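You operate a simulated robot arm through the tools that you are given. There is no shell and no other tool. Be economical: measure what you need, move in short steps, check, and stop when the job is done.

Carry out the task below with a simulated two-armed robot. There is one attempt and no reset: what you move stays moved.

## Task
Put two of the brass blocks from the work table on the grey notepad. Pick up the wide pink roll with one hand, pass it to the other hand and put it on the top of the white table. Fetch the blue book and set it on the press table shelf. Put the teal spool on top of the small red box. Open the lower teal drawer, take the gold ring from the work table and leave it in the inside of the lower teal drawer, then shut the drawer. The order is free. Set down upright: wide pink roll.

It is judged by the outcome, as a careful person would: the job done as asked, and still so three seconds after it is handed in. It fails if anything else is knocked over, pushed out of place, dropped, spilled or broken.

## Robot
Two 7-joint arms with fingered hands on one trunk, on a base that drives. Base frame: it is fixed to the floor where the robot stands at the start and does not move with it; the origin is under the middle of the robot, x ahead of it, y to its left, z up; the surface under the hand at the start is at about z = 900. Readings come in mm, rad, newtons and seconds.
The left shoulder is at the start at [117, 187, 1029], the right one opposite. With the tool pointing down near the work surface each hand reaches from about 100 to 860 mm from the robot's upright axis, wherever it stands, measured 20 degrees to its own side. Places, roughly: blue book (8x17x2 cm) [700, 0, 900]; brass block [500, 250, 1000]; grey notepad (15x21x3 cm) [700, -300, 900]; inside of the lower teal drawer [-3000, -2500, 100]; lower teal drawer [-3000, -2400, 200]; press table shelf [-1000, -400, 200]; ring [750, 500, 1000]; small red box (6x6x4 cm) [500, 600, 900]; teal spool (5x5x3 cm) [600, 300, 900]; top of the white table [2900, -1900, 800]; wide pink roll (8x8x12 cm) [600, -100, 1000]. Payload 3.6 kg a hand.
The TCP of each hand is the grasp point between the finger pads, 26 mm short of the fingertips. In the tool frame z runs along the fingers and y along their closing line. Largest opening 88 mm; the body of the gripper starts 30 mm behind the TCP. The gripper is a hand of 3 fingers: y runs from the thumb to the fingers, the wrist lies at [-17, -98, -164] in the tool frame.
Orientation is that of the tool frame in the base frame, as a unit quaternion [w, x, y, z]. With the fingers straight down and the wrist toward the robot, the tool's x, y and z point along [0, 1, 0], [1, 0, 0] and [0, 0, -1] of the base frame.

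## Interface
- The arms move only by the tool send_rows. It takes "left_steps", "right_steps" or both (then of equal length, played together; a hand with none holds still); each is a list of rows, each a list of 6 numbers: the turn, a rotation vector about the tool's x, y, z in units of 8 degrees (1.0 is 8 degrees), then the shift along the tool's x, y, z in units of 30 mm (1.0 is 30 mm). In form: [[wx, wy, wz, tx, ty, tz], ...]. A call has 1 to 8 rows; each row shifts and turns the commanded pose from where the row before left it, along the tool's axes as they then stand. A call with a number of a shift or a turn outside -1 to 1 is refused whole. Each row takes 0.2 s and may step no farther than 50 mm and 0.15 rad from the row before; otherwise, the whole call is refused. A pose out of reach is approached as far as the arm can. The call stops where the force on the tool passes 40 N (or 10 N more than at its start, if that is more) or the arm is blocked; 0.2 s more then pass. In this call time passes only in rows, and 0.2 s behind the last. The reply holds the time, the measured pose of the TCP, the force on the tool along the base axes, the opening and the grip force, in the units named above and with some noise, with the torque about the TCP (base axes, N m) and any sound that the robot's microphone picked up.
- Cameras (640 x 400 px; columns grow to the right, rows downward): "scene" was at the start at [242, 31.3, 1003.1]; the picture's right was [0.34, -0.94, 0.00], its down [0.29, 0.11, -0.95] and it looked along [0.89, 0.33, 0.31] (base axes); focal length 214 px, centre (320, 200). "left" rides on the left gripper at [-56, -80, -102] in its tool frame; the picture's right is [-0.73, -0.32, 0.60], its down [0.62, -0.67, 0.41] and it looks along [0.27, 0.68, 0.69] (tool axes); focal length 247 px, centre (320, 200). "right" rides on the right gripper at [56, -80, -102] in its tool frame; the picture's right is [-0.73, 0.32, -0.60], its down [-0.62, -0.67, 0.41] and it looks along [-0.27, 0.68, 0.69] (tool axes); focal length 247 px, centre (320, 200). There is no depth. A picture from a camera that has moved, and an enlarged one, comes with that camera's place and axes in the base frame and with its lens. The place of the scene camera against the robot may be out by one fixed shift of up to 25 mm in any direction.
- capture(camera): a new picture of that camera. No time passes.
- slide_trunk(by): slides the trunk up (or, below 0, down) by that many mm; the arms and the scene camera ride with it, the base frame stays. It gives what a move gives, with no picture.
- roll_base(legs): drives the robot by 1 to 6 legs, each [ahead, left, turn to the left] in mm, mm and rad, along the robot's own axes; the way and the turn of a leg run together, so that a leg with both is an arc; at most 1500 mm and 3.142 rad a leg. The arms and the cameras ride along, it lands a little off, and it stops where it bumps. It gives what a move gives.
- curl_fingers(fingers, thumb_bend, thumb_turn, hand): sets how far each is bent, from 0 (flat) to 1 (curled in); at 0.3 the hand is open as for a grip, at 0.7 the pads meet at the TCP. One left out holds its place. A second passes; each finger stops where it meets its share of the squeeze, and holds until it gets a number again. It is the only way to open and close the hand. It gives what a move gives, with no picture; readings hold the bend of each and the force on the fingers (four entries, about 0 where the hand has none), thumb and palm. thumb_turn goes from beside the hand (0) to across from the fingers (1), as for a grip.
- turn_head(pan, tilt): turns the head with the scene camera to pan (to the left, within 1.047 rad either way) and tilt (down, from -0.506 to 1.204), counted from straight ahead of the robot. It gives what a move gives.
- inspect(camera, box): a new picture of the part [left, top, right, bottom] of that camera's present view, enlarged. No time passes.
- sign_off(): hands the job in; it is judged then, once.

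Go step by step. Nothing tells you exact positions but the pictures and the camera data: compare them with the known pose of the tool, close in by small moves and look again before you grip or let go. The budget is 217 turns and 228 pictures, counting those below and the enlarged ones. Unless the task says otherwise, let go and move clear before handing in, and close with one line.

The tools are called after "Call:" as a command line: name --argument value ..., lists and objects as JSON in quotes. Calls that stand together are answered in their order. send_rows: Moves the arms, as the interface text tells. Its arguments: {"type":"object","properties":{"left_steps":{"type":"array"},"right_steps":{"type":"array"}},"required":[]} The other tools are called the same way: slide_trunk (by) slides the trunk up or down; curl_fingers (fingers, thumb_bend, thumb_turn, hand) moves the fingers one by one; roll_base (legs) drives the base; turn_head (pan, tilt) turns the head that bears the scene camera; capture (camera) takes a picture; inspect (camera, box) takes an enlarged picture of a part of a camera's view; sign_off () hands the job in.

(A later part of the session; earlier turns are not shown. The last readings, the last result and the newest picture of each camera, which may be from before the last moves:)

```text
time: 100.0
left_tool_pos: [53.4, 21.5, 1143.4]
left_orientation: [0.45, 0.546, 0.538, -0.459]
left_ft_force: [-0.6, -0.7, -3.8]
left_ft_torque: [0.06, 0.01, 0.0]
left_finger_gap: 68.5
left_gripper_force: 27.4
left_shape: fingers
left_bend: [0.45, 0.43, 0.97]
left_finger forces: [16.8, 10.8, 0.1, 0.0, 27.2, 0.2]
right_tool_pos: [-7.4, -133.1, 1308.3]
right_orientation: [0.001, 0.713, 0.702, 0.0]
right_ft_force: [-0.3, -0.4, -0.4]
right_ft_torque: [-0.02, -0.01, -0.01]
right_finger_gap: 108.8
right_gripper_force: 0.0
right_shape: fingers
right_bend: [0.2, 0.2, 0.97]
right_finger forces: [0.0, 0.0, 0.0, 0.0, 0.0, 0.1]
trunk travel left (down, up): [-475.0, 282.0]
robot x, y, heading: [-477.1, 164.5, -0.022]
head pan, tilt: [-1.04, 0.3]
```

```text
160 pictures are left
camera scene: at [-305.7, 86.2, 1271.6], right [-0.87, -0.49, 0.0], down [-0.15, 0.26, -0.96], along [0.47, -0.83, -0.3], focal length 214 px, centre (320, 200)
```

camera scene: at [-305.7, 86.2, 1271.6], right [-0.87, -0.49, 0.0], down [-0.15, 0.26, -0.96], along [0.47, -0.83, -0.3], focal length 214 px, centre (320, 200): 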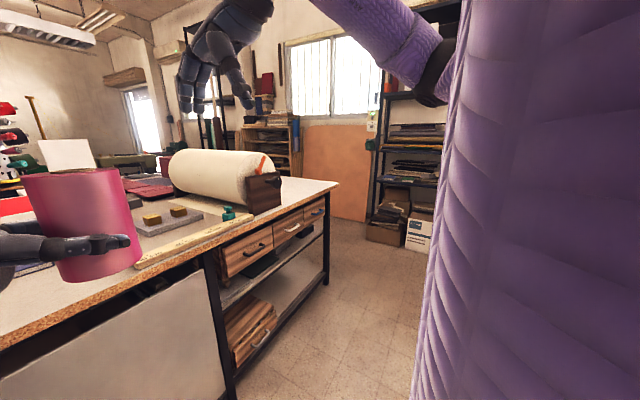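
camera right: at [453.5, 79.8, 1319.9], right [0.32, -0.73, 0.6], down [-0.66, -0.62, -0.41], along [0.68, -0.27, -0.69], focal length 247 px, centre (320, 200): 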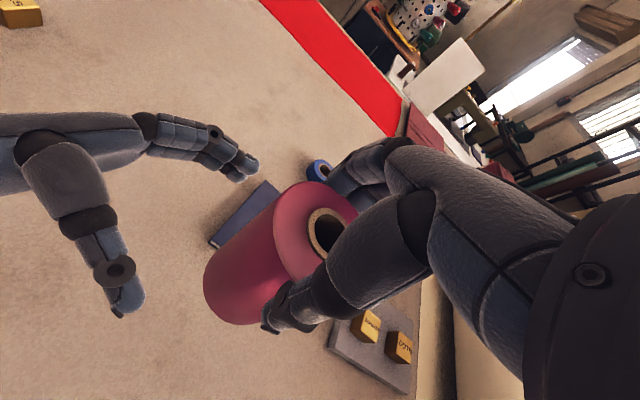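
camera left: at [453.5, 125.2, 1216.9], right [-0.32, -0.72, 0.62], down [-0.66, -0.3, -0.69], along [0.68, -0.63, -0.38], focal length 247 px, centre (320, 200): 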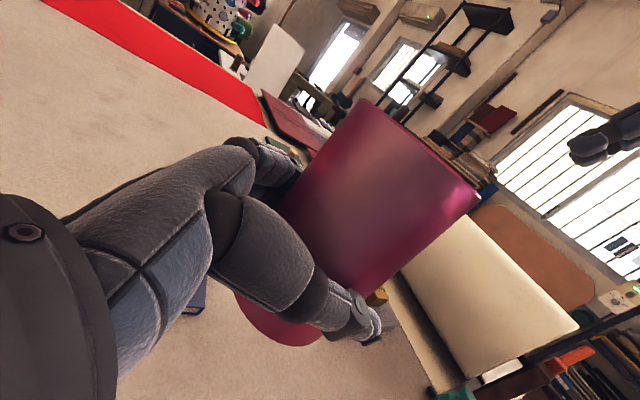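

Something behind (the press table, probably) stopped me; I'll move 100 mm ahead and then strafe right along the table, looking as I go.

Call:
roll_base --legs '[[100, 0, 0.018], [0, -900, 0]]'

Call:
capture --camera "scene"

Call:
turn_head --pan -0.5 --tilt 0.3

Call:
capture --camera "scene"

```text
time: 105.5
left_tool_pos: [163.3, -864.4, 1142.0]
left_orientation: [0.457, 0.538, 0.547, -0.451]
left_ft_force: [-0.4, 0.0, -4.1]
left_ft_torque: [0.05, 0.02, 0.01]
left_finger_gap: 68.3
left_gripper_force: 27.0
left_shape: fingers
left_bend: [0.45, 0.43, 0.97]
left_finger forces: [16.7, 10.6, 0.0, 0.1, 27.2, 0.0]
right_tool_pos: [106.8, -1019.3, 1309.0]
right_orientation: [0.001, 0.702, 0.712, 0.0]
right_ft_force: [-0.2, 0.1, 0.3]
right_ft_torque: [0.03, 0.02, 0.0]
right_finger_gap: 108.7
right_gripper_force: 0.1
right_shape: fingers
right_bend: [0.2, 0.2, 0.97]
right_finger forces: [0.1, 0.0, 0.0, 0.0, 0.1, 0.1]
trunk travel left (down, up): [-475.0, 282.0]
robot x, y, heading: [-372.6, -735.7, 0.009]
head pan, tilt: [-1.04, 0.3]
```

```text
159 pictures are left
camera scene: at [-198.0, -808.9, 1271.5], right [-0.86, -0.52, 0.0], down [-0.15, 0.25, -0.96], along [0.49, -0.82, -0.3], focal length 214 px, centre (320, 200)
```

scene: 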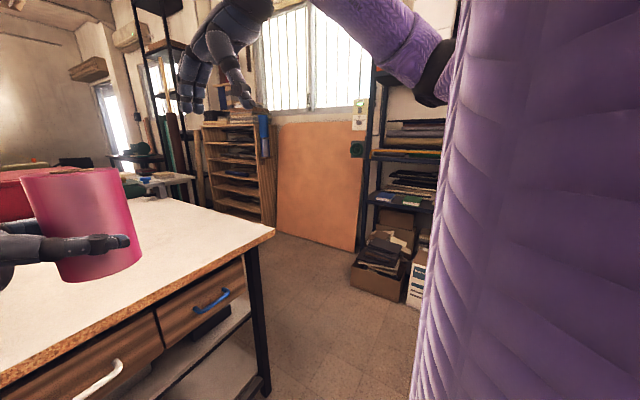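

```text
time: 106.4
left_tool_pos: [163.3, -864.1, 1142.8]
left_orientation: [0.457, 0.538, 0.546, -0.451]
left_ft_force: [-0.5, 0.3, -4.1]
left_ft_torque: [0.03, 0.02, -0.01]
left_finger_gap: 68.4
left_gripper_force: 27.7
left_shape: fingers
left_bend: [0.45, 0.43, 0.97]
left_finger forces: [16.9, 10.7, 0.1, 0.1, 27.2, 0.1]
right_tool_pos: [107.4, -1019.1, 1308.4]
right_orientation: [0.0, 0.702, 0.712, 0.001]
right_ft_force: [1.1, 0.7, -0.4]
right_ft_torque: [0.0, 0.02, -0.02]
right_finger_gap: 109.0
right_gripper_force: 0.1
right_shape: fingers
right_bend: [0.2, 0.2, 0.97]
right_finger forces: [0.0, 0.1, 0.0, 0.0, 0.0, 0.1]
trunk travel left (down, up): [-475.0, 282.0]
robot x, y, heading: [-375.1, -731.9, 0.016]
head pan, tilt: [-0.499, 0.3]
```

```text
158 pictures are left
camera scene: at [-163.8, -772.3, 1271.5], right [-0.47, -0.88, 0.0], down [-0.26, 0.14, -0.96], along [0.84, -0.45, -0.3], focal length 214 px, centre (320, 200)
```

scene: 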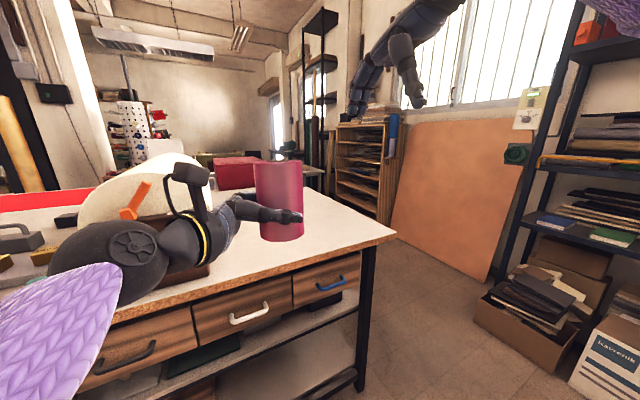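

I see the white-topped small table beyond the work table's right end (near edge about [2310,−1860]). I strafe on to y≈−1790.

Call:
roll_base --legs '[[0, -700, 0], [0, -350, -0.016]]'

Call:
turn_head --pan -0.1 --tilt 0.3

Call:
capture --camera "scene"

Call:
turn_head --pan -0.8 --tilt 0.4

Call:
capture --camera "scene"

```text
time: 112.1
left_tool_pos: [166.9, -1917.1, 1143.2]
left_orientation: [0.451, 0.545, 0.539, -0.457]
left_ft_force: [-0.1, -0.2, -3.7]
left_ft_torque: [0.01, 0.0, 0.01]
left_finger_gap: 68.4
left_gripper_force: 27.1
left_shape: fingers
left_bend: [0.45, 0.43, 0.97]
left_finger forces: [16.8, 10.7, 0.0, 0.1, 27.3, 0.0]
right_tool_pos: [105.6, -2071.6, 1308.5]
right_orientation: [0.001, 0.71, 0.704, 0.001]
right_ft_force: [-0.2, -0.1, -0.8]
right_ft_torque: [0.03, 0.01, -0.01]
right_finger_gap: 108.9
right_gripper_force: 0.1
right_shape: fingers
right_bend: [0.2, 0.2, 0.97]
right_finger forces: [0.0, 0.1, 0.1, 0.0, 0.0, 0.0]
trunk travel left (down, up): [-475.0, 282.0]
robot x, y, heading: [-367.6, -1773.6, -0.016]
head pan, tilt: [-0.499, 0.3]
```

```text
time: 113.0
left_tool_pos: [167.2, -1915.9, 1142.7]
left_orientation: [0.451, 0.544, 0.54, -0.457]
left_ft_force: [1.0, -0.1, -3.0]
left_ft_torque: [0.01, -0.01, 0.0]
left_finger_gap: 68.2
left_gripper_force: 26.8
left_shape: fingers
left_bend: [0.45, 0.43, 0.97]
left_finger forces: [16.8, 10.7, 0.0, 0.0, 27.2, 0.0]
right_tool_pos: [105.8, -2069.6, 1308.2]
right_orientation: [0.001, 0.71, 0.704, 0.001]
right_ft_force: [0.5, 1.0, -0.5]
right_ft_torque: [0.01, -0.05, 0.01]
right_finger_gap: 108.7
right_gripper_force: 0.0
right_shape: fingers
right_bend: [0.2, 0.2, 0.97]
right_finger forces: [0.0, 0.0, 0.0, 0.0, 0.1, 0.0]
trunk travel left (down, up): [-475.0, 282.0]
robot x, y, heading: [-363.9, -1771.7, -0.01]
head pan, tilt: [-0.099, 0.3]
```

```text
157 pictures are left
camera scene: at [-147.4, -1782.0, 1271.6], right [-0.11, -0.99, 0.0], down [-0.29, 0.03, -0.96], along [0.95, -0.1, -0.3], focal length 214 px, centre (320, 200)
```

scene: 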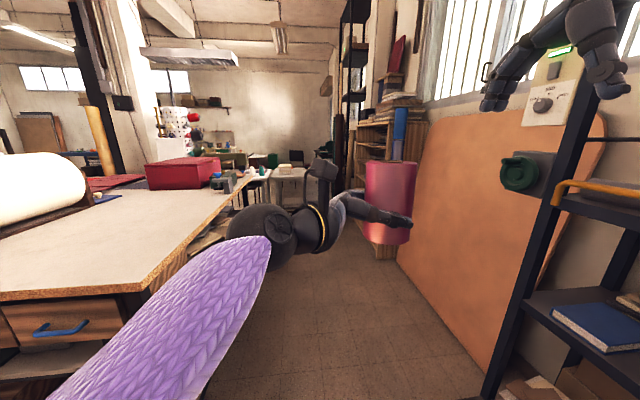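

```text
time: 114.0
left_tool_pos: [166.4, -1915.9, 1142.5]
left_orientation: [0.451, 0.545, 0.54, -0.456]
left_ft_force: [0.2, -1.1, -3.1]
left_ft_torque: [0.04, 0.01, 0.03]
left_finger_gap: 68.6
left_gripper_force: 27.6
left_shape: fingers
left_bend: [0.45, 0.43, 0.97]
left_finger forces: [16.8, 10.7, 0.0, 0.0, 27.3, 0.0]
right_tool_pos: [105.1, -2070.9, 1307.9]
right_orientation: [0.001, 0.71, 0.704, 0.001]
right_ft_force: [-0.3, 0.1, 0.1]
right_ft_torque: [-0.01, 0.0, 0.01]
right_finger_gap: 108.9
right_gripper_force: 0.0
right_shape: fingers
right_bend: [0.2, 0.2, 0.97]
right_finger forces: [0.1, 0.1, 0.0, 0.0, 0.0, 0.0]
trunk travel left (down, up): [-475.0, 282.0]
robot x, y, heading: [-366.5, -1773.2, -0.013]
head pan, tilt: [-0.799, 0.4]
```

```text
156 pictures are left
camera scene: at [-176.2, -1838.7, 1262.3], right [-0.72, -0.69, 0.0], down [-0.27, 0.28, -0.92], along [0.64, -0.67, -0.39], focal length 214 px, centre (320, 200)
```

scene: 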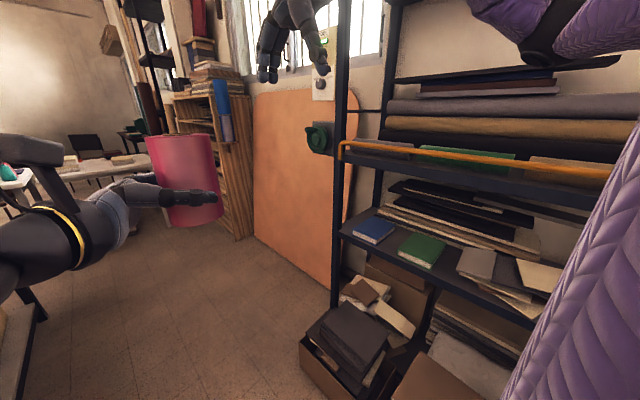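

The aisle between the work table and the shelves is open. I drive 1200 mm ahead along it and look again.

Call:
roll_base --legs '[[1200, 0, 0.013]]'

Call:
turn_head --pan 0.0 --tilt 0.3

Call:
capture --camera "scene"

```text
time: 120.2
left_tool_pos: [1372.3, -1933.3, 1143.1]
left_orientation: [0.45, 0.546, 0.538, -0.458]
left_ft_force: [0.4, -1.2, -3.0]
left_ft_torque: [0.04, 0.0, 0.01]
left_finger_gap: 68.4
left_gripper_force: 26.9
left_shape: fingers
left_bend: [0.45, 0.43, 0.97]
left_finger forces: [16.8, 10.7, 0.0, 0.1, 27.1, 0.0]
right_tool_pos: [1311.8, -2089.4, 1307.7]
right_orientation: [-0.001, 0.712, 0.703, 0.0]
right_ft_force: [-0.2, 0.5, -0.6]
right_ft_torque: [-0.02, -0.03, -0.02]
right_finger_gap: 109.0
right_gripper_force: 0.0
right_shape: fingers
right_bend: [0.2, 0.2, 0.97]
right_finger forces: [0.0, 0.0, 0.0, 0.0, 0.0, 0.1]
trunk travel left (down, up): [-475.0, 282.0]
robot x, y, heading: [841.8, -1792.6, -0.014]
head pan, tilt: [-0.799, 0.4]
```

```text
time: 121.3
left_tool_pos: [1371.8, -1933.6, 1143.1]
left_orientation: [0.45, 0.545, 0.538, -0.459]
left_ft_force: [-0.7, -0.2, -3.4]
left_ft_torque: [0.03, 0.02, -0.01]
left_finger_gap: 68.5
left_gripper_force: 27.5
left_shape: fingers
left_bend: [0.45, 0.43, 0.97]
left_finger forces: [16.8, 10.6, 0.0, 0.1, 27.2, 0.0]
right_tool_pos: [1311.6, -2088.5, 1308.5]
right_orientation: [0.001, 0.712, 0.702, 0.0]
right_ft_force: [-1.1, 0.9, 0.2]
right_ft_torque: [0.03, -0.03, 0.01]
right_finger_gap: 108.7
right_gripper_force: 0.0
right_shape: fingers
right_bend: [0.2, 0.2, 0.97]
right_finger forces: [0.0, 0.0, 0.0, 0.1, 0.0, 0.0]
trunk travel left (down, up): [-475.0, 282.0]
robot x, y, heading: [839.2, -1791.4, -0.015]
head pan, tilt: [0.0, 0.3]
```

```text
155 pictures are left
camera scene: at [1060.0, -1789.4, 1271.5], right [-0.02, -1.0, 0.0], down [-0.3, 0.01, -0.96], along [0.95, -0.02, -0.3], focal length 214 px, centre (320, 200)
```

scene: 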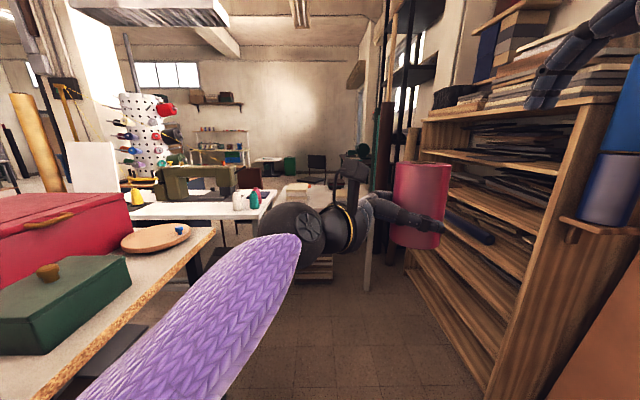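

The white table stands ahead behind my left arm (near-right leg about [2540,−2215]). I drive 800 mm closer and look from there.

Call:
roll_base --legs '[[800, 0, 0.014]]'

Call:
turn_head --pan -0.2 --tilt 0.5

Call:
capture --camera "scene"

Call:
capture --camera "right"

```text
time: 125.6
left_tool_pos: [2179.1, -1921.7, 1142.3]
left_orientation: [0.456, 0.538, 0.546, -0.452]
left_ft_force: [-0.7, -1.0, -3.3]
left_ft_torque: [0.05, 0.05, -0.02]
left_finger_gap: 68.5
left_gripper_force: 27.7
left_shape: fingers
left_bend: [0.45, 0.43, 0.97]
left_finger forces: [16.7, 10.6, 0.0, 0.1, 27.0, 0.0]
right_tool_pos: [2123.8, -2077.6, 1308.4]
right_orientation: [0.001, 0.703, 0.712, 0.0]
right_ft_force: [0.0, -0.7, 0.1]
right_ft_torque: [0.02, 0.03, 0.01]
right_finger_gap: 108.6
right_gripper_force: 0.0
right_shape: fingers
right_bend: [0.2, 0.2, 0.97]
right_finger forces: [0.1, 0.1, 0.1, 0.0, 0.0, 0.1]
trunk travel left (down, up): [-475.0, 282.0]
robot x, y, heading: [1644.6, -1790.2, 0.009]
head pan, tilt: [0.0, 0.3]
```

```text
time: 126.3
left_tool_pos: [2179.9, -1920.3, 1142.0]
left_orientation: [0.456, 0.538, 0.546, -0.452]
left_ft_force: [-1.3, -0.6, -3.3]
left_ft_torque: [0.05, 0.02, 0.01]
left_finger_gap: 68.4
left_gripper_force: 26.5
left_shape: fingers
left_bend: [0.45, 0.43, 0.97]
left_finger forces: [16.9, 10.5, 0.1, 0.0, 27.2, 0.1]
right_tool_pos: [2124.0, -2077.1, 1308.7]
right_orientation: [0.001, 0.702, 0.712, 0.001]
right_ft_force: [0.5, 0.1, -0.5]
right_ft_torque: [0.01, -0.03, 0.03]
right_finger_gap: 108.9
right_gripper_force: 0.0
right_shape: fingers
right_bend: [0.2, 0.2, 0.97]
right_finger forces: [0.0, 0.0, 0.0, 0.1, 0.0, 0.0]
trunk travel left (down, up): [-475.0, 282.0]
robot x, y, heading: [1645.0, -1791.4, 0.013]
head pan, tilt: [-0.201, 0.499]
```

```text
154 pictures are left
camera scene: at [1859.6, -1802.5, 1253.2], right [-0.19, -0.98, 0.0], down [-0.47, 0.09, -0.88], along [0.86, -0.16, -0.48], focal length 214 px, centre (320, 200)
```

scene: 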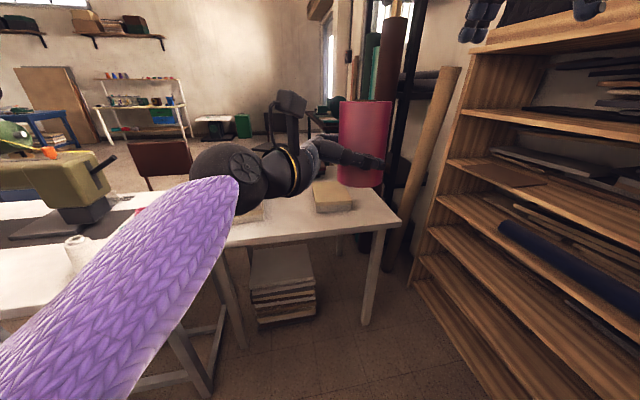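

```text
153 pictures are left
camera right: at [2042.5, -2022.2, 1410.5], right [0.33, -0.73, 0.6], down [-0.66, -0.63, -0.41], along [0.68, -0.26, -0.69], focal length 247 px, centre (320, 200)
```

right: 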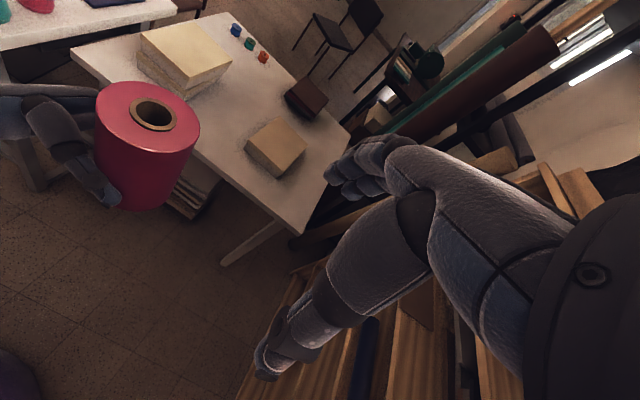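

The white table top is at z≈750, x 2515–3080, y −2260 to −1470; free room is near [2610,−1840] between a stack and a small tan box. I turn left 0.5 rad and move so the left hand points diagonally at that spot.

Call:
roll_base --legs '[[0, 0, 0.51], [265, -394, 0]]'

Call:
turn_head --pan -0.2 --tilt 0.75

Call:
capture --camera "scene"

Call:
capture --camera "right"

```text
time: 130.6
left_tool_pos: [2604.8, -1856.2, 1141.8]
left_orientation: [0.555, 0.383, 0.665, -0.323]
left_ft_force: [-0.2, 0.5, -3.2]
left_ft_torque: [0.03, -0.01, 0.01]
left_finger_gap: 68.5
left_gripper_force: 26.9
left_shape: fingers
left_bend: [0.45, 0.43, 0.97]
left_finger forces: [16.6, 10.5, 0.0, 0.0, 26.7, 0.1]
right_tool_pos: [2633.1, -2022.0, 1307.4]
right_orientation: [-0.001, 0.5, 0.866, 0.0]
right_ft_force: [-0.8, -0.2, 0.2]
right_ft_torque: [0.0, 0.06, 0.0]
right_finger_gap: 108.7
right_gripper_force: 0.1
right_shape: fingers
right_bend: [0.2, 0.2, 0.97]
right_finger forces: [0.0, 0.0, 0.1, 0.0, 0.0, 0.0]
trunk travel left (down, up): [-475.0, 282.0]
robot x, y, heading: [2077.2, -2006.9, 0.518]
head pan, tilt: [-0.201, 0.499]
```

```text
time: 131.4
left_tool_pos: [2604.8, -1856.0, 1141.0]
left_orientation: [0.555, 0.383, 0.664, -0.322]
left_ft_force: [-1.8, -0.4, -3.8]
left_ft_torque: [0.02, 0.0, 0.01]
left_finger_gap: 68.4
left_gripper_force: 27.4
left_shape: fingers
left_bend: [0.45, 0.43, 0.97]
left_finger forces: [16.5, 10.5, 0.0, 0.1, 26.8, 0.1]
right_tool_pos: [2631.7, -2021.9, 1309.8]
right_orientation: [0.0, 0.499, 0.866, 0.001]
right_ft_force: [-0.4, 0.3, -0.2]
right_ft_torque: [-0.04, 0.0, 0.01]
right_finger_gap: 108.6
right_gripper_force: 0.0
right_shape: fingers
right_bend: [0.2, 0.2, 0.97]
right_finger forces: [0.0, 0.0, 0.0, 0.0, 0.1, 0.1]
trunk travel left (down, up): [-475.0, 282.0]
robot x, y, heading: [2071.5, -2005.9, 0.521]
head pan, tilt: [-0.201, 0.75]
```

```text
152 pictures are left
camera scene: at [2260.6, -1906.3, 1231.3], right [0.32, -0.95, 0.0], down [-0.65, -0.22, -0.73], along [0.69, 0.23, -0.68], focal length 214 px, centre (320, 200)
```

scene: 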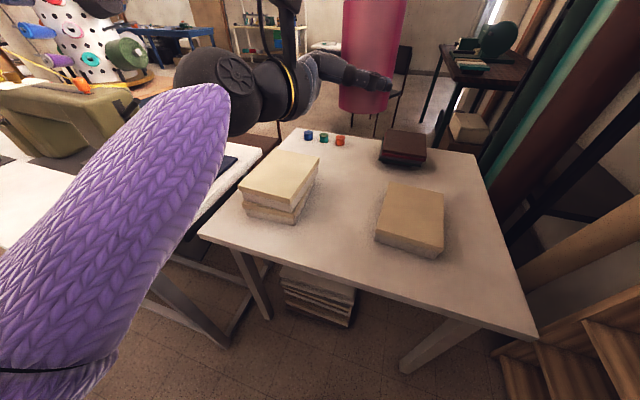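

```text
151 pictures are left
camera right: at [2534.4, -2012.8, 1410.5], right [0.64, -0.48, 0.6], down [-0.26, -0.87, -0.41], along [0.72, 0.11, -0.69], focal length 247 px, centre (320, 200)
```

right: 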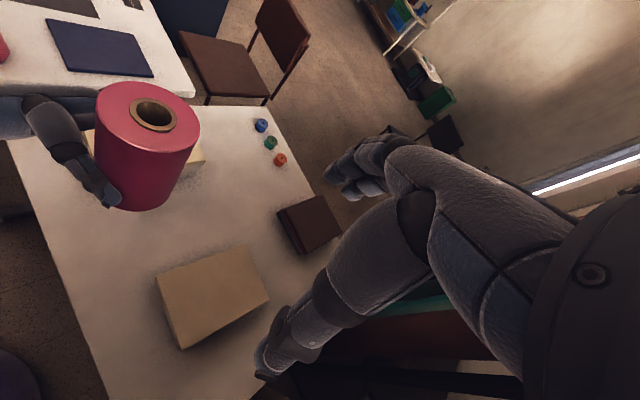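

The roll hangs over the free spot. I lower the trunk by 300 mm and check.

Call:
slide_trunk --by -300

Call:
capture --camera "scene"

Call:
capture --camera "right"

Call:
capture --camera "left"

```text
time: 134.4
left_tool_pos: [2609.5, -1827.3, 837.6]
left_orientation: [0.547, 0.397, 0.68, -0.286]
left_ft_force: [0.4, 0.2, -3.3]
left_ft_torque: [0.04, 0.0, -0.02]
left_finger_gap: 68.0
left_gripper_force: 27.0
left_shape: fingers
left_bend: [0.45, 0.43, 0.97]
left_finger forces: [16.4, 10.4, 0.0, 0.0, 26.8, 0.1]
right_tool_pos: [2630.9, -2021.8, 1009.1]
right_orientation: [0.0, 0.5, 0.866, 0.001]
right_ft_force: [0.3, 0.0, -0.4]
right_ft_torque: [0.03, 0.03, 0.03]
right_finger_gap: 108.9
right_gripper_force: 0.1
right_shape: fingers
right_bend: [0.2, 0.2, 0.97]
right_finger forces: [0.0, 0.1, 0.0, 0.1, 0.0, 0.0]
trunk travel left (down, up): [-175.0, 582.0]
robot x, y, heading: [2073.9, -2006.4, 0.521]
head pan, tilt: [-0.201, 0.75]
```

```text
150 pictures are left
camera scene: at [2298.3, -1884.6, 908.1], right [0.32, -0.95, 0.0], down [-0.65, -0.22, -0.73], along [0.69, 0.23, -0.68], focal length 214 px, centre (320, 200)
```

scene: 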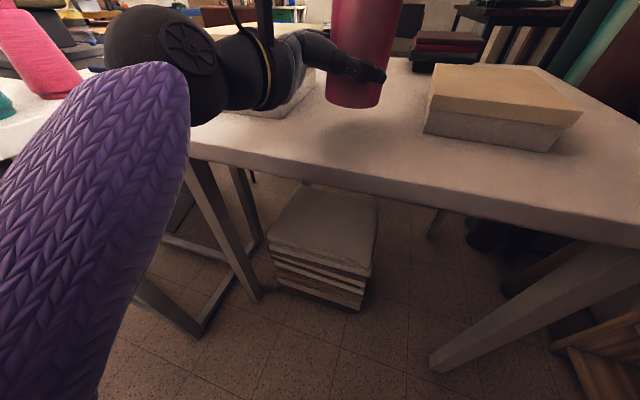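

```text
149 pictures are left
camera right: at [2534.2, -2013.1, 1110.9], right [0.64, -0.48, 0.6], down [-0.26, -0.87, -0.41], along [0.72, 0.11, -0.69], focal length 247 px, centre (320, 200)
```

right: 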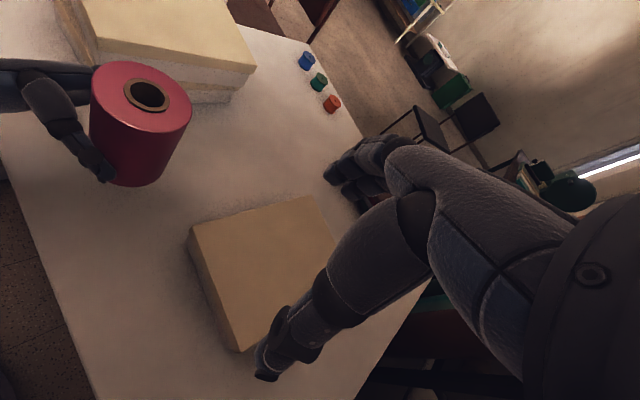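

```text
148 pictures are left
camera left: at [2493.5, -1797.5, 913.1], right [0.1, -0.83, 0.56], down [-0.41, -0.54, -0.73], along [0.91, -0.15, -0.39], focal length 247 px, centre (320, 200)
```

left: 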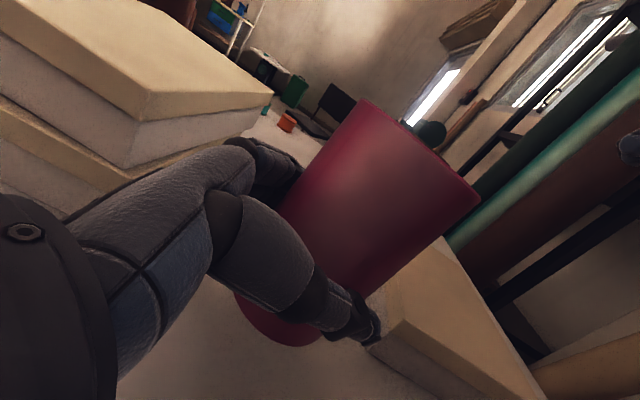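

The left hand shifted 29 mm sideways while lowering, so its arm may be touching something. I look to the left and down.

Call:
turn_head --pan 0.5 --tilt 0.7

Call:
capture --camera "scene"

```text
time: 135.4
left_tool_pos: [2605.8, -1827.2, 832.2]
left_orientation: [0.543, 0.395, 0.682, -0.29]
left_ft_force: [0.9, 0.2, -3.0]
left_ft_torque: [0.08, 0.0, 0.03]
left_finger_gap: 68.2
left_gripper_force: 27.2
left_shape: fingers
left_bend: [0.45, 0.43, 0.97]
left_finger forces: [16.5, 10.5, 0.0, 0.1, 26.8, 0.0]
right_tool_pos: [2632.6, -2020.9, 1007.7]
right_orientation: [0.001, 0.5, 0.866, 0.002]
right_ft_force: [-0.4, 0.3, -0.2]
right_ft_torque: [-0.01, 0.02, 0.02]
right_finger_gap: 108.7
right_gripper_force: 0.2
right_shape: fingers
right_bend: [0.2, 0.2, 0.97]
right_finger forces: [0.0, 0.1, 0.0, 0.1, 0.0, 0.0]
trunk travel left (down, up): [-175.0, 582.0]
robot x, y, heading: [2076.2, -2005.4, 0.525]
head pan, tilt: [0.499, 0.7]
```

```text
147 pictures are left
camera scene: at [2264.3, -1838.4, 912.2], right [0.85, -0.52, 0.0], down [-0.34, -0.55, -0.76], along [0.4, 0.65, -0.64], focal length 214 px, centre (320, 200)
```

scene: 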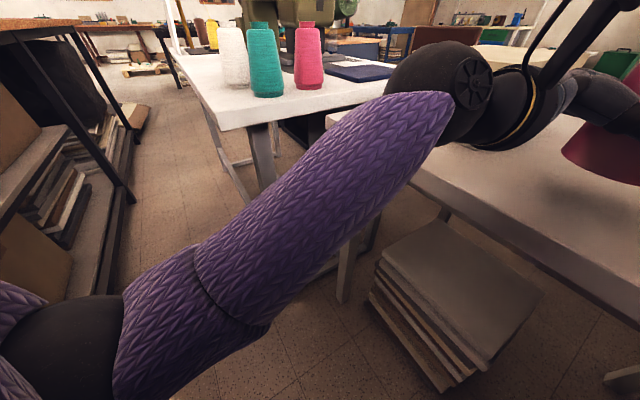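

The left forearm, with its elbow below table height, rests against the white table's edge. I raise the trunk again and will lower with the arm instead, so the elbow stays high.

Call:
slide_trunk --by 300

Call:
capture --camera "scene"

Call:
capture --camera "right"

```text
time: 138.4
left_tool_pos: [2603.4, -1836.4, 1127.8]
left_orientation: [0.545, 0.383, 0.679, -0.308]
left_ft_force: [1.0, -0.3, -3.5]
left_ft_torque: [0.06, 0.01, -0.04]
left_finger_gap: 68.3
left_gripper_force: 26.9
left_shape: fingers
left_bend: [0.45, 0.43, 0.97]
left_finger forces: [16.6, 10.5, 0.0, 0.0, 26.7, 0.1]
right_tool_pos: [2631.3, -2020.8, 1307.3]
right_orientation: [0.001, 0.501, 0.866, 0.0]
right_ft_force: [0.0, 0.5, 0.2]
right_ft_torque: [-0.03, 0.02, 0.02]
right_finger_gap: 108.9
right_gripper_force: 0.1
right_shape: fingers
right_bend: [0.2, 0.2, 0.97]
right_finger forces: [0.0, 0.1, 0.1, 0.0, 0.1, 0.0]
trunk travel left (down, up): [-475.0, 282.0]
robot x, y, heading: [2075.5, -2006.4, 0.52]
head pan, tilt: [0.499, 0.7]
```

```text
146 pictures are left
camera scene: at [2226.6, -1860.1, 1235.3], right [0.85, -0.52, 0.0], down [-0.34, -0.55, -0.76], along [0.4, 0.65, -0.64], focal length 214 px, centre (320, 200)
```

scene: 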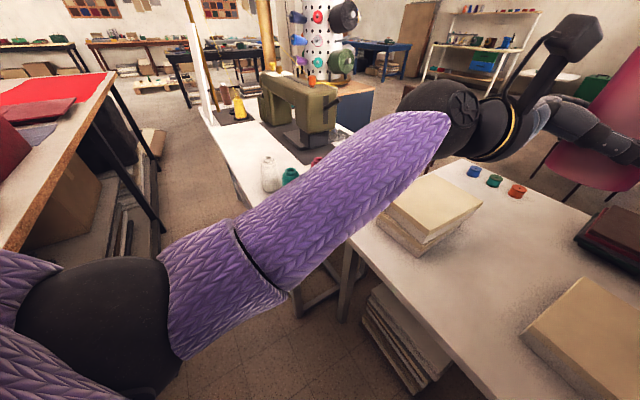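

```text
145 pictures are left
camera right: at [2534.8, -2012.6, 1410.0], right [0.64, -0.48, 0.6], down [-0.26, -0.87, -0.41], along [0.72, 0.11, -0.69], focal length 247 px, centre (320, 200)
```

right: 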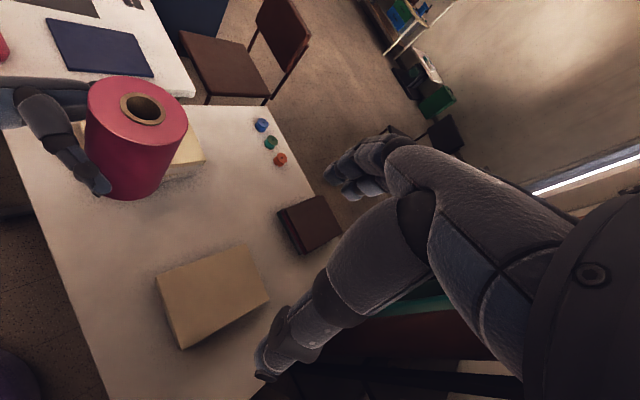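

The table and its items look unmoved. Now I lower with the left arm itself.

Call:
send_rows --left_steps '[[0, 0, 0, 0.976, 0, 0.215], [0, 0, 0, 0.976, 0, 0.215], [0, 0, 0, 0.976, 0, 0.215], [0, 0, 0, 0.976, 0, 0.215], [0, 0, 0, 0.976, 0, 0.215], [0, 0, 0, 0.976, 0, 0.215]]'

Call:
capture --camera "scene"

```text
time: 140.0
left_tool_pos: [2589.8, -1792.5, 924.1]
left_orientation: [0.529, 0.381, 0.703, -0.285]
left_ft_force: [0.5, 0.5, -4.0]
left_ft_torque: [0.05, 0.04, 0.0]
left_finger_gap: 68.1
left_gripper_force: 27.2
left_shape: fingers
left_bend: [0.45, 0.43, 0.97]
left_finger forces: [16.4, 10.7, 0.0, 0.1, 26.8, 0.0]
right_tool_pos: [2631.3, -2022.1, 1308.4]
right_orientation: [0.0, 0.5, 0.866, 0.0]
right_ft_force: [-0.2, -0.1, -0.1]
right_ft_torque: [0.03, -0.03, 0.01]
right_finger_gap: 108.7
right_gripper_force: 0.0
right_shape: fingers
right_bend: [0.2, 0.2, 0.97]
right_finger forces: [0.0, 0.0, 0.1, 0.1, 0.0, 0.0]
trunk travel left (down, up): [-475.0, 282.0]
robot x, y, heading: [2074.0, -2003.7, 0.521]
head pan, tilt: [0.499, 0.7]
stopped in row 6 (left hand): the arm was blocked; the commanded pose is now the measured one
```

```text
144 pictures are left
camera scene: at [2226.1, -1860.1, 1235.5], right [0.85, -0.52, 0.0], down [-0.34, -0.55, -0.76], along [0.4, 0.65, -0.64], focal length 214 px, centre (320, 200)
```

scene: 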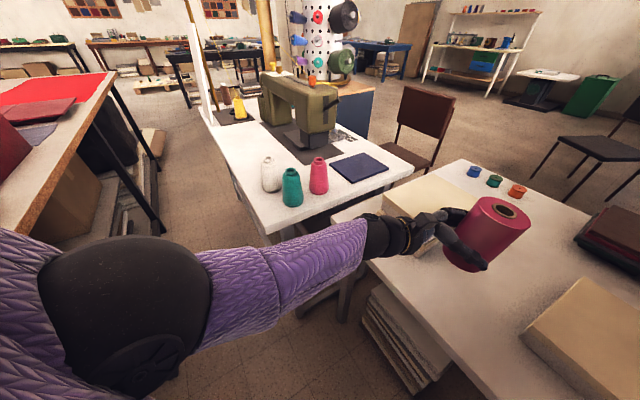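

The arm was blocked – its finger side is right beside the foam stack. I stop, back up a little and inspect the stack.

Call:
send_rows --left_steps '[[0, 0, 0, -0.96, 0, -0.28], [0, 0, 0, -0.96, 0, -0.28], [0, 0, 0, -0.96, 0, -0.28], [0, 0, 0, -0.96, 0, -0.28]]'

Call:
turn_head --pan -0.2 --tilt 0.75

Call:
capture --camera "scene"

Call:
capture --camera "left"

```text
time: 141.0
left_tool_pos: [2590.5, -1795.8, 1044.4]
left_orientation: [0.529, 0.38, 0.702, -0.288]
left_ft_force: [-0.6, 1.0, -3.6]
left_ft_torque: [-0.01, 0.05, -0.01]
left_finger_gap: 67.9
left_gripper_force: 26.6
left_shape: fingers
left_bend: [0.45, 0.43, 0.97]
left_finger forces: [16.3, 10.6, 0.0, 0.1, 26.4, 0.0]
right_tool_pos: [2631.2, -2020.2, 1308.7]
right_orientation: [0.001, 0.501, 0.866, 0.001]
right_ft_force: [-0.4, 0.8, -0.6]
right_ft_torque: [0.01, 0.01, -0.02]
right_finger_gap: 108.7
right_gripper_force: 0.1
right_shape: fingers
right_bend: [0.2, 0.2, 0.97]
right_finger forces: [0.1, 0.0, 0.1, 0.0, 0.1, 0.1]
trunk travel left (down, up): [-475.0, 282.0]
robot x, y, heading: [2075.7, -2007.3, 0.521]
head pan, tilt: [0.499, 0.7]
```

```text
time: 142.1
left_tool_pos: [2590.5, -1796.1, 1043.3]
left_orientation: [0.529, 0.38, 0.702, -0.287]
left_ft_force: [0.5, -0.5, -3.4]
left_ft_torque: [0.08, 0.05, -0.04]
left_finger_gap: 67.8
left_gripper_force: 26.8
left_shape: fingers
left_bend: [0.45, 0.43, 0.97]
left_finger forces: [16.4, 10.5, 0.1, 0.1, 26.5, 0.1]
right_tool_pos: [2631.3, -2020.5, 1308.4]
right_orientation: [0.001, 0.5, 0.866, 0.001]
right_ft_force: [0.5, 0.3, 0.5]
right_ft_torque: [-0.03, 0.01, 0.02]
right_finger_gap: 108.8
right_gripper_force: 0.0
right_shape: fingers
right_bend: [0.2, 0.2, 0.97]
right_finger forces: [0.0, 0.0, 0.0, 0.0, 0.0, 0.0]
trunk travel left (down, up): [-475.0, 282.0]
robot x, y, heading: [2078.6, -2007.0, 0.525]
head pan, tilt: [-0.201, 0.75]
```

```text
143 pictures are left
camera scene: at [2260.7, -1906.1, 1231.2], right [0.32, -0.95, 0.0], down [-0.65, -0.22, -0.73], along [0.69, 0.23, -0.68], focal length 214 px, centre (320, 200)
```

scene: 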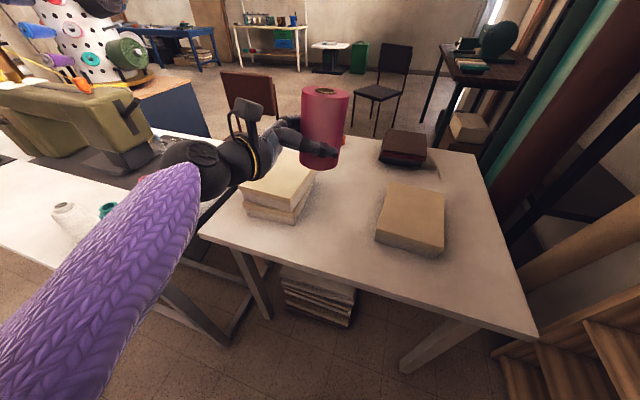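

```text
142 pictures are left
camera left: at [2478.7, -1769.9, 1125.9], right [0.16, -0.83, 0.54], down [-0.43, -0.55, -0.71], along [0.89, -0.12, -0.45], focal length 247 px, centre (320, 200)
```

left: 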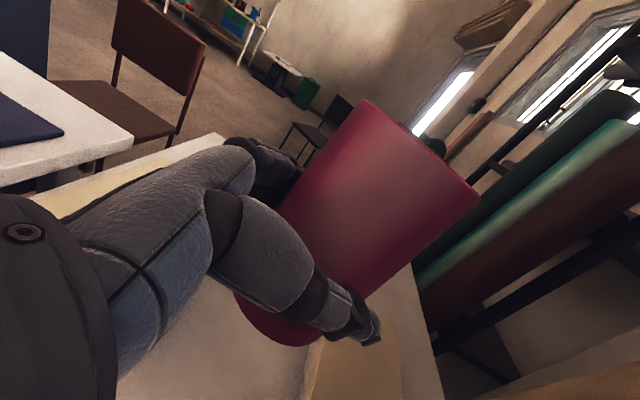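

Call:
inspect --camera "scene" --box '[190, 100, 470, 275]'

```text
2.29 times, centred on (330, 188) of scene
camera zoom: at [2260.7, -1906.1, 1231.2], right [0.32, -0.95, 0.0], down [-0.65, -0.22, -0.73], along [0.69, 0.23, -0.68], focal length 490 px, centre (297, 229)
```

zoom: 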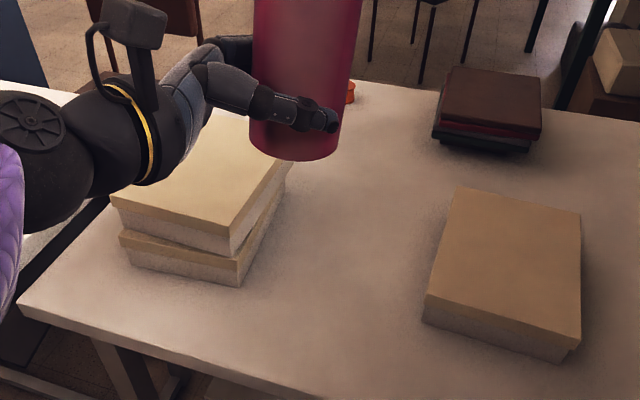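

The stack is lower than the hand, so probably my own arm pose (upper arm against the torso) was the block. I'll raise the hand and move it to a more open pose (farther left and ahead of the body), with the roll upright again.

Call:
send_rows --left_steps '[[0, 0, 0, -0.12, 0.39, -0.963], [0, 0, 0, -0.12, 0.39, -0.963], [0, 0, 0, -0.12, 0.39, -0.963], [0, 0, 0, -0.12, 0.39, -0.963], [0, 0, 0, -0.12, 0.39, -0.963], [0, 0, 0, -0.12, 0.39, -0.963], [0, 0, 0, -0.12, 0.39, -0.963], [0, -0.74, 0, -0.12, 0.39, -0.963]]'

Call:
roll_base --legs '[[-200, 0, 0], [0, 0, -0.42]]'

Call:
turn_head --pan 0.1 --tilt 0.6

Call:
capture --camera "scene"

```text
time: 143.9
left_tool_pos: [2552.6, -1564.5, 1137.5]
left_orientation: [0.566, 0.365, 0.673, -0.307]
left_ft_force: [-0.4, -0.3, -3.5]
left_ft_torque: [0.06, 0.04, 0.03]
left_finger_gap: 68.2
left_gripper_force: 26.8
left_shape: fingers
left_bend: [0.45, 0.43, 0.97]
left_finger forces: [16.2, 10.5, 0.1, 0.1, 26.4, 0.0]
right_tool_pos: [2631.4, -2021.4, 1307.8]
right_orientation: [0.0, 0.5, 0.866, 0.0]
right_ft_force: [-0.2, -0.4, 0.3]
right_ft_torque: [0.01, -0.01, -0.01]
right_finger_gap: 108.8
right_gripper_force: 0.1
right_shape: fingers
right_bend: [0.2, 0.2, 0.97]
right_finger forces: [0.0, 0.0, 0.0, 0.0, 0.1, 0.0]
trunk travel left (down, up): [-475.0, 282.0]
robot x, y, heading: [2078.4, -2004.5, 0.521]
head pan, tilt: [-0.201, 0.75]
```

```text
time: 146.4
left_tool_pos: [2474.7, -1794.1, 1132.8]
left_orientation: [0.521, 0.447, 0.622, -0.377]
left_ft_force: [-0.2, -0.8, -3.0]
left_ft_torque: [0.03, 0.02, 0.02]
left_finger_gap: 68.1
left_gripper_force: 26.9
left_shape: fingers
left_bend: [0.46, 0.43, 0.97]
left_finger forces: [16.6, 10.4, 0.0, 0.0, 26.7, 0.0]
right_tool_pos: [2435.3, -2240.4, 1304.0]
right_orientation: [-0.002, 0.592, 0.806, -0.005]
right_ft_force: [0.4, -0.7, 1.0]
right_ft_torque: [0.01, 0.01, 0.03]
right_finger_gap: 109.2
right_gripper_force: 0.0
right_shape: fingers
right_bend: [0.2, 0.2, 0.98]
right_finger forces: [0.0, 0.0, 0.1, 0.0, 0.0, 0.1]
trunk travel left (down, up): [-475.0, 282.0]
robot x, y, heading: [1902.1, -2104.7, 0.273]
head pan, tilt: [-0.201, 0.75]
stopped in leg 2: the robot was blocked; the commanded pose is now the measured one
```

```text
time: 147.2
left_tool_pos: [2476.9, -1795.1, 1132.7]
left_orientation: [0.522, 0.447, 0.621, -0.378]
left_ft_force: [-0.2, 0.3, -3.6]
left_ft_torque: [0.05, 0.01, 0.02]
left_finger_gap: 67.6
left_gripper_force: 26.8
left_shape: fingers
left_bend: [0.46, 0.43, 0.97]
left_finger forces: [16.5, 10.5, 0.1, 0.0, 26.6, 0.0]
right_tool_pos: [2436.3, -2242.8, 1303.3]
right_orientation: [-0.002, 0.595, 0.804, -0.004]
right_ft_force: [0.5, -0.7, 0.6]
right_ft_torque: [0.01, -0.02, -0.03]
right_finger_gap: 109.0
right_gripper_force: 0.0
right_shape: fingers
right_bend: [0.2, 0.2, 0.98]
right_finger forces: [0.0, 0.0, 0.1, 0.0, 0.0, 0.1]
trunk travel left (down, up): [-475.0, 282.0]
robot x, y, heading: [1904.4, -2105.9, 0.27]
head pan, tilt: [0.099, 0.6]
```

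```text
140 pictures are left
camera scene: at [2107.7, -2027.3, 1243.0], right [0.36, -0.93, 0.0], down [-0.53, -0.21, -0.82], along [0.77, 0.29, -0.57], focal length 214 px, centre (320, 200)
```

scene: 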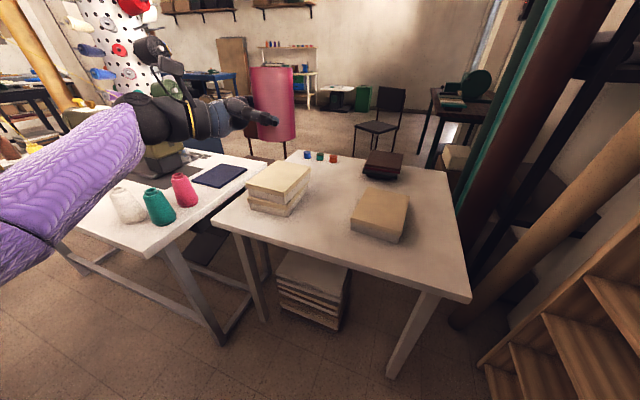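

The turn was blocked, probably my right elbow at the wooden rack. I slide left away from it and finish the turn.

Call:
roll_base --legs '[[0, 180, 0], [0, 0, -0.22]]'

Call:
turn_head --pan -0.9 --tilt 0.4

Call:
capture --camera "scene"

```text
time: 147.9
left_tool_pos: [2474.9, -1795.8, 1133.8]
left_orientation: [0.52, 0.446, 0.623, -0.377]
left_ft_force: [0.4, -0.5, -3.6]
left_ft_torque: [0.05, 0.01, 0.01]
left_finger_gap: 67.8
left_gripper_force: 27.4
left_shape: fingers
left_bend: [0.46, 0.43, 0.97]
left_finger forces: [16.5, 10.4, 0.0, 0.1, 26.6, 0.0]
right_tool_pos: [2433.9, -2241.1, 1304.1]
right_orientation: [-0.001, 0.591, 0.807, -0.004]
right_ft_force: [-0.4, -0.1, 0.0]
right_ft_torque: [-0.01, -0.01, 0.02]
right_finger_gap: 109.0
right_gripper_force: 0.1
right_shape: fingers
right_bend: [0.2, 0.2, 0.98]
right_finger forces: [0.0, 0.0, 0.0, 0.0, 0.0, 0.0]
trunk travel left (down, up): [-475.0, 282.0]
robot x, y, heading: [1899.4, -2104.1, 0.274]
head pan, tilt: [0.099, 0.6]
stopped in leg 1: the robot was blocked; the commanded pose is now the measured one
```

```text
time: 149.2
left_tool_pos: [2475.5, -1794.1, 1133.9]
left_orientation: [0.521, 0.447, 0.622, -0.377]
left_ft_force: [0.0, 0.3, -3.1]
left_ft_torque: [0.02, 0.03, -0.02]
left_finger_gap: 68.0
left_gripper_force: 26.7
left_shape: fingers
left_bend: [0.46, 0.43, 0.97]
left_finger forces: [16.4, 10.5, 0.0, 0.1, 26.6, 0.1]
right_tool_pos: [2435.0, -2242.2, 1304.3]
right_orientation: [-0.003, 0.593, 0.805, -0.005]
right_ft_force: [0.0, 0.4, 1.1]
right_ft_torque: [0.04, 0.01, -0.01]
right_finger_gap: 108.8
right_gripper_force: 0.1
right_shape: fingers
right_bend: [0.2, 0.2, 0.98]
right_finger forces: [0.0, 0.1, 0.0, 0.0, 0.1, 0.0]
trunk travel left (down, up): [-475.0, 282.0]
robot x, y, heading: [1897.6, -2103.8, 0.272]
head pan, tilt: [-0.901, 0.4]
```

```text
139 pictures are left
camera scene: at [2098.6, -2114.3, 1262.0], right [-0.59, -0.81, 0.0], down [-0.32, 0.23, -0.92], along [0.74, -0.54, -0.39], focal length 214 px, centre (320, 200)
```

scene: 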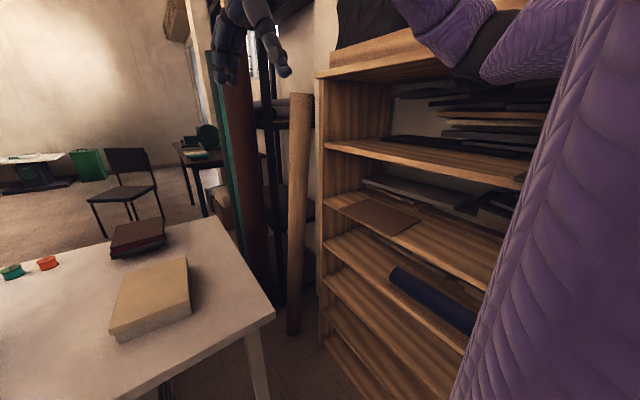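

My right elbow is against the rack's top. I reverse the turn slightly first, then slide left.

Call:
roll_base --legs '[[0, 0, 0.12]]'

Call:
roll_base --legs '[[0, 150, 0]]'

Call:
capture --camera "scene"

```text
time: 150.1
left_tool_pos: [2432.0, -1729.2, 1134.7]
left_orientation: [0.544, 0.408, 0.649, -0.343]
left_ft_force: [-0.7, -0.2, -3.4]
left_ft_torque: [0.02, 0.01, 0.01]
left_finger_gap: 67.9
left_gripper_force: 27.0
left_shape: fingers
left_bend: [0.46, 0.43, 0.97]
left_finger forces: [16.4, 10.4, 0.0, 0.1, 26.5, 0.0]
right_tool_pos: [2445.4, -2178.4, 1303.5]
right_orientation: [-0.002, 0.541, 0.841, -0.003]
right_ft_force: [0.2, 0.6, 0.3]
right_ft_torque: [-0.03, 0.02, -0.01]
right_finger_gap: 108.8
right_gripper_force: 0.1
right_shape: fingers
right_bend: [0.2, 0.2, 0.98]
right_finger forces: [0.0, 0.0, 0.0, 0.0, 0.1, 0.1]
trunk travel left (down, up): [-475.0, 282.0]
robot x, y, heading: [1902.3, -2103.6, 0.395]
head pan, tilt: [-0.901, 0.4]
```

```text
time: 151.5
left_tool_pos: [2373.5, -1589.1, 1134.2]
left_orientation: [0.543, 0.409, 0.648, -0.344]
left_ft_force: [0.1, 0.5, -3.3]
left_ft_torque: [0.0, 0.02, 0.02]
left_finger_gap: 67.8
left_gripper_force: 26.9
left_shape: fingers
left_bend: [0.46, 0.43, 0.97]
left_finger forces: [16.4, 10.5, 0.0, 0.0, 26.6, 0.1]
right_tool_pos: [2387.8, -2037.2, 1305.5]
right_orientation: [-0.002, 0.542, 0.841, -0.003]
right_ft_force: [0.9, 0.6, -0.1]
right_ft_torque: [0.0, -0.03, -0.05]
right_finger_gap: 108.8
right_gripper_force: 0.0
right_shape: fingers
right_bend: [0.2, 0.2, 0.98]
right_finger forces: [0.1, 0.1, 0.1, 0.1, 0.0, 0.1]
trunk travel left (down, up): [-475.0, 282.0]
robot x, y, heading: [1842.9, -1962.9, 0.392]
head pan, tilt: [-0.901, 0.4]
```

```text
138 pictures are left
camera scene: at [2039.2, -1950.8, 1262.4], right [-0.49, -0.87, 0.0], down [-0.34, 0.19, -0.92], along [0.81, -0.45, -0.39], focal length 214 px, centre (320, 200)
```

scene: 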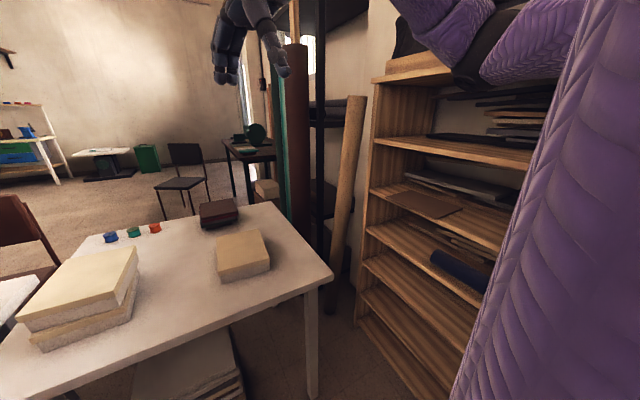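

The rack is intact. I draw the right hand ahead and inward to pull its elbow in, then turn to face straight ahead.

Call:
send_rows --right_steps '[[0, 0, 0, 0.4, 1, 0], [0, 0, 0, 0.4, 1, 0], [0, 0, 0, 0.4, 1, 0], [0, 0, 0, 0.4, 1, 0], [0, 0, 0, 0.4, 1, 0], [0, 0, 0, 0.4, 1, 0]]'

Call:
roll_base --legs '[[0, 0, -0.34]]'

Call:
turn_head --pan -0.1 --tilt 0.6

Call:
capture --camera "scene"

```text
time: 152.9
left_tool_pos: [2375.0, -1589.2, 1134.3]
left_orientation: [0.544, 0.407, 0.648, -0.344]
left_ft_force: [0.3, 0.4, -3.8]
left_ft_torque: [0.0, 0.0, -0.03]
left_finger_gap: 68.0
left_gripper_force: 26.7
left_shape: fingers
left_bend: [0.46, 0.43, 0.97]
left_finger forces: [16.4, 10.6, 0.0, 0.1, 26.4, 0.0]
right_tool_pos: [2524.3, -1898.0, 1305.2]
right_orientation: [-0.002, 0.542, 0.841, -0.002]
right_ft_force: [-0.3, 0.2, -0.3]
right_ft_torque: [-0.03, -0.01, 0.02]
right_finger_gap: 109.0
right_gripper_force: 0.1
right_shape: fingers
right_bend: [0.2, 0.2, 0.98]
right_finger forces: [0.0, 0.0, 0.0, 0.0, 0.0, 0.0]
trunk travel left (down, up): [-475.0, 282.0]
robot x, y, heading: [1843.3, -1961.1, 0.39]
head pan, tilt: [-0.901, 0.4]
```

```text
time: 154.4
left_tool_pos: [2469.0, -1786.3, 1134.0]
left_orientation: [0.478, 0.511, 0.571, -0.429]
left_ft_force: [0.0, 0.2, -3.7]
left_ft_torque: [0.04, -0.01, 0.01]
left_finger_gap: 68.0
left_gripper_force: 26.1
left_shape: fingers
left_bend: [0.46, 0.43, 0.97]
left_finger forces: [16.1, 10.3, 0.1, 0.0, 26.0, 0.0]
right_tool_pos: [2507.4, -2127.7, 1305.5]
right_orientation: [-0.003, 0.675, 0.738, -0.003]
right_ft_force: [0.5, -1.1, -0.4]
right_ft_torque: [0.04, -0.03, 0.01]
right_finger_gap: 108.9
right_gripper_force: 0.0
right_shape: fingers
right_bend: [0.2, 0.2, 0.98]
right_finger forces: [0.0, 0.0, 0.1, 0.0, 0.0, 0.0]
trunk travel left (down, up): [-475.0, 282.0]
robot x, y, heading: [1842.8, -1969.6, 0.058]
head pan, tilt: [-0.901, 0.4]
```

```text
time: 155.5
left_tool_pos: [2467.3, -1785.5, 1134.7]
left_orientation: [0.477, 0.511, 0.571, -0.429]
left_ft_force: [0.6, 0.0, -3.3]
left_ft_torque: [0.05, 0.03, 0.04]
left_finger_gap: 67.8
left_gripper_force: 25.3
left_shape: fingers
left_bend: [0.46, 0.43, 0.97]
left_finger forces: [16.2, 10.3, 0.0, 0.0, 26.0, 0.0]
right_tool_pos: [2505.7, -2127.3, 1305.3]
right_orientation: [-0.002, 0.675, 0.738, -0.003]
right_ft_force: [-0.7, 0.8, 1.0]
right_ft_torque: [0.02, 0.0, 0.01]
right_finger_gap: 108.9
right_gripper_force: 0.1
right_shape: fingers
right_bend: [0.2, 0.2, 0.98]
right_finger forces: [0.0, 0.0, 0.0, 0.1, 0.0, 0.1]
trunk travel left (down, up): [-475.0, 282.0]
robot x, y, heading: [1845.1, -1963.7, 0.057]
head pan, tilt: [-0.099, 0.6]
```

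```text
137 pictures are left
camera scene: at [2057.5, -1955.8, 1244.1], right [-0.04, -1.0, 0.0], down [-0.56, 0.02, -0.82], along [0.82, -0.03, -0.57], focal length 214 px, centre (320, 200)
```

scene: 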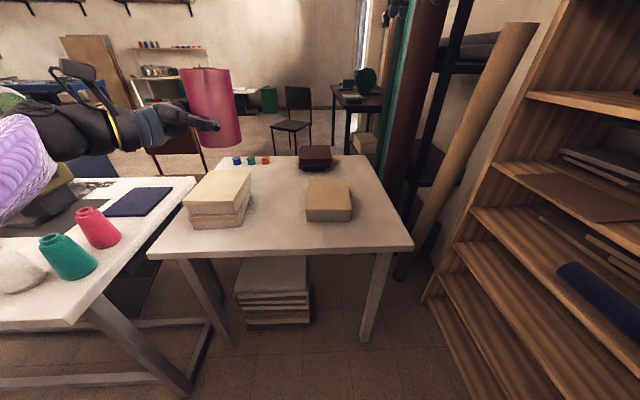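

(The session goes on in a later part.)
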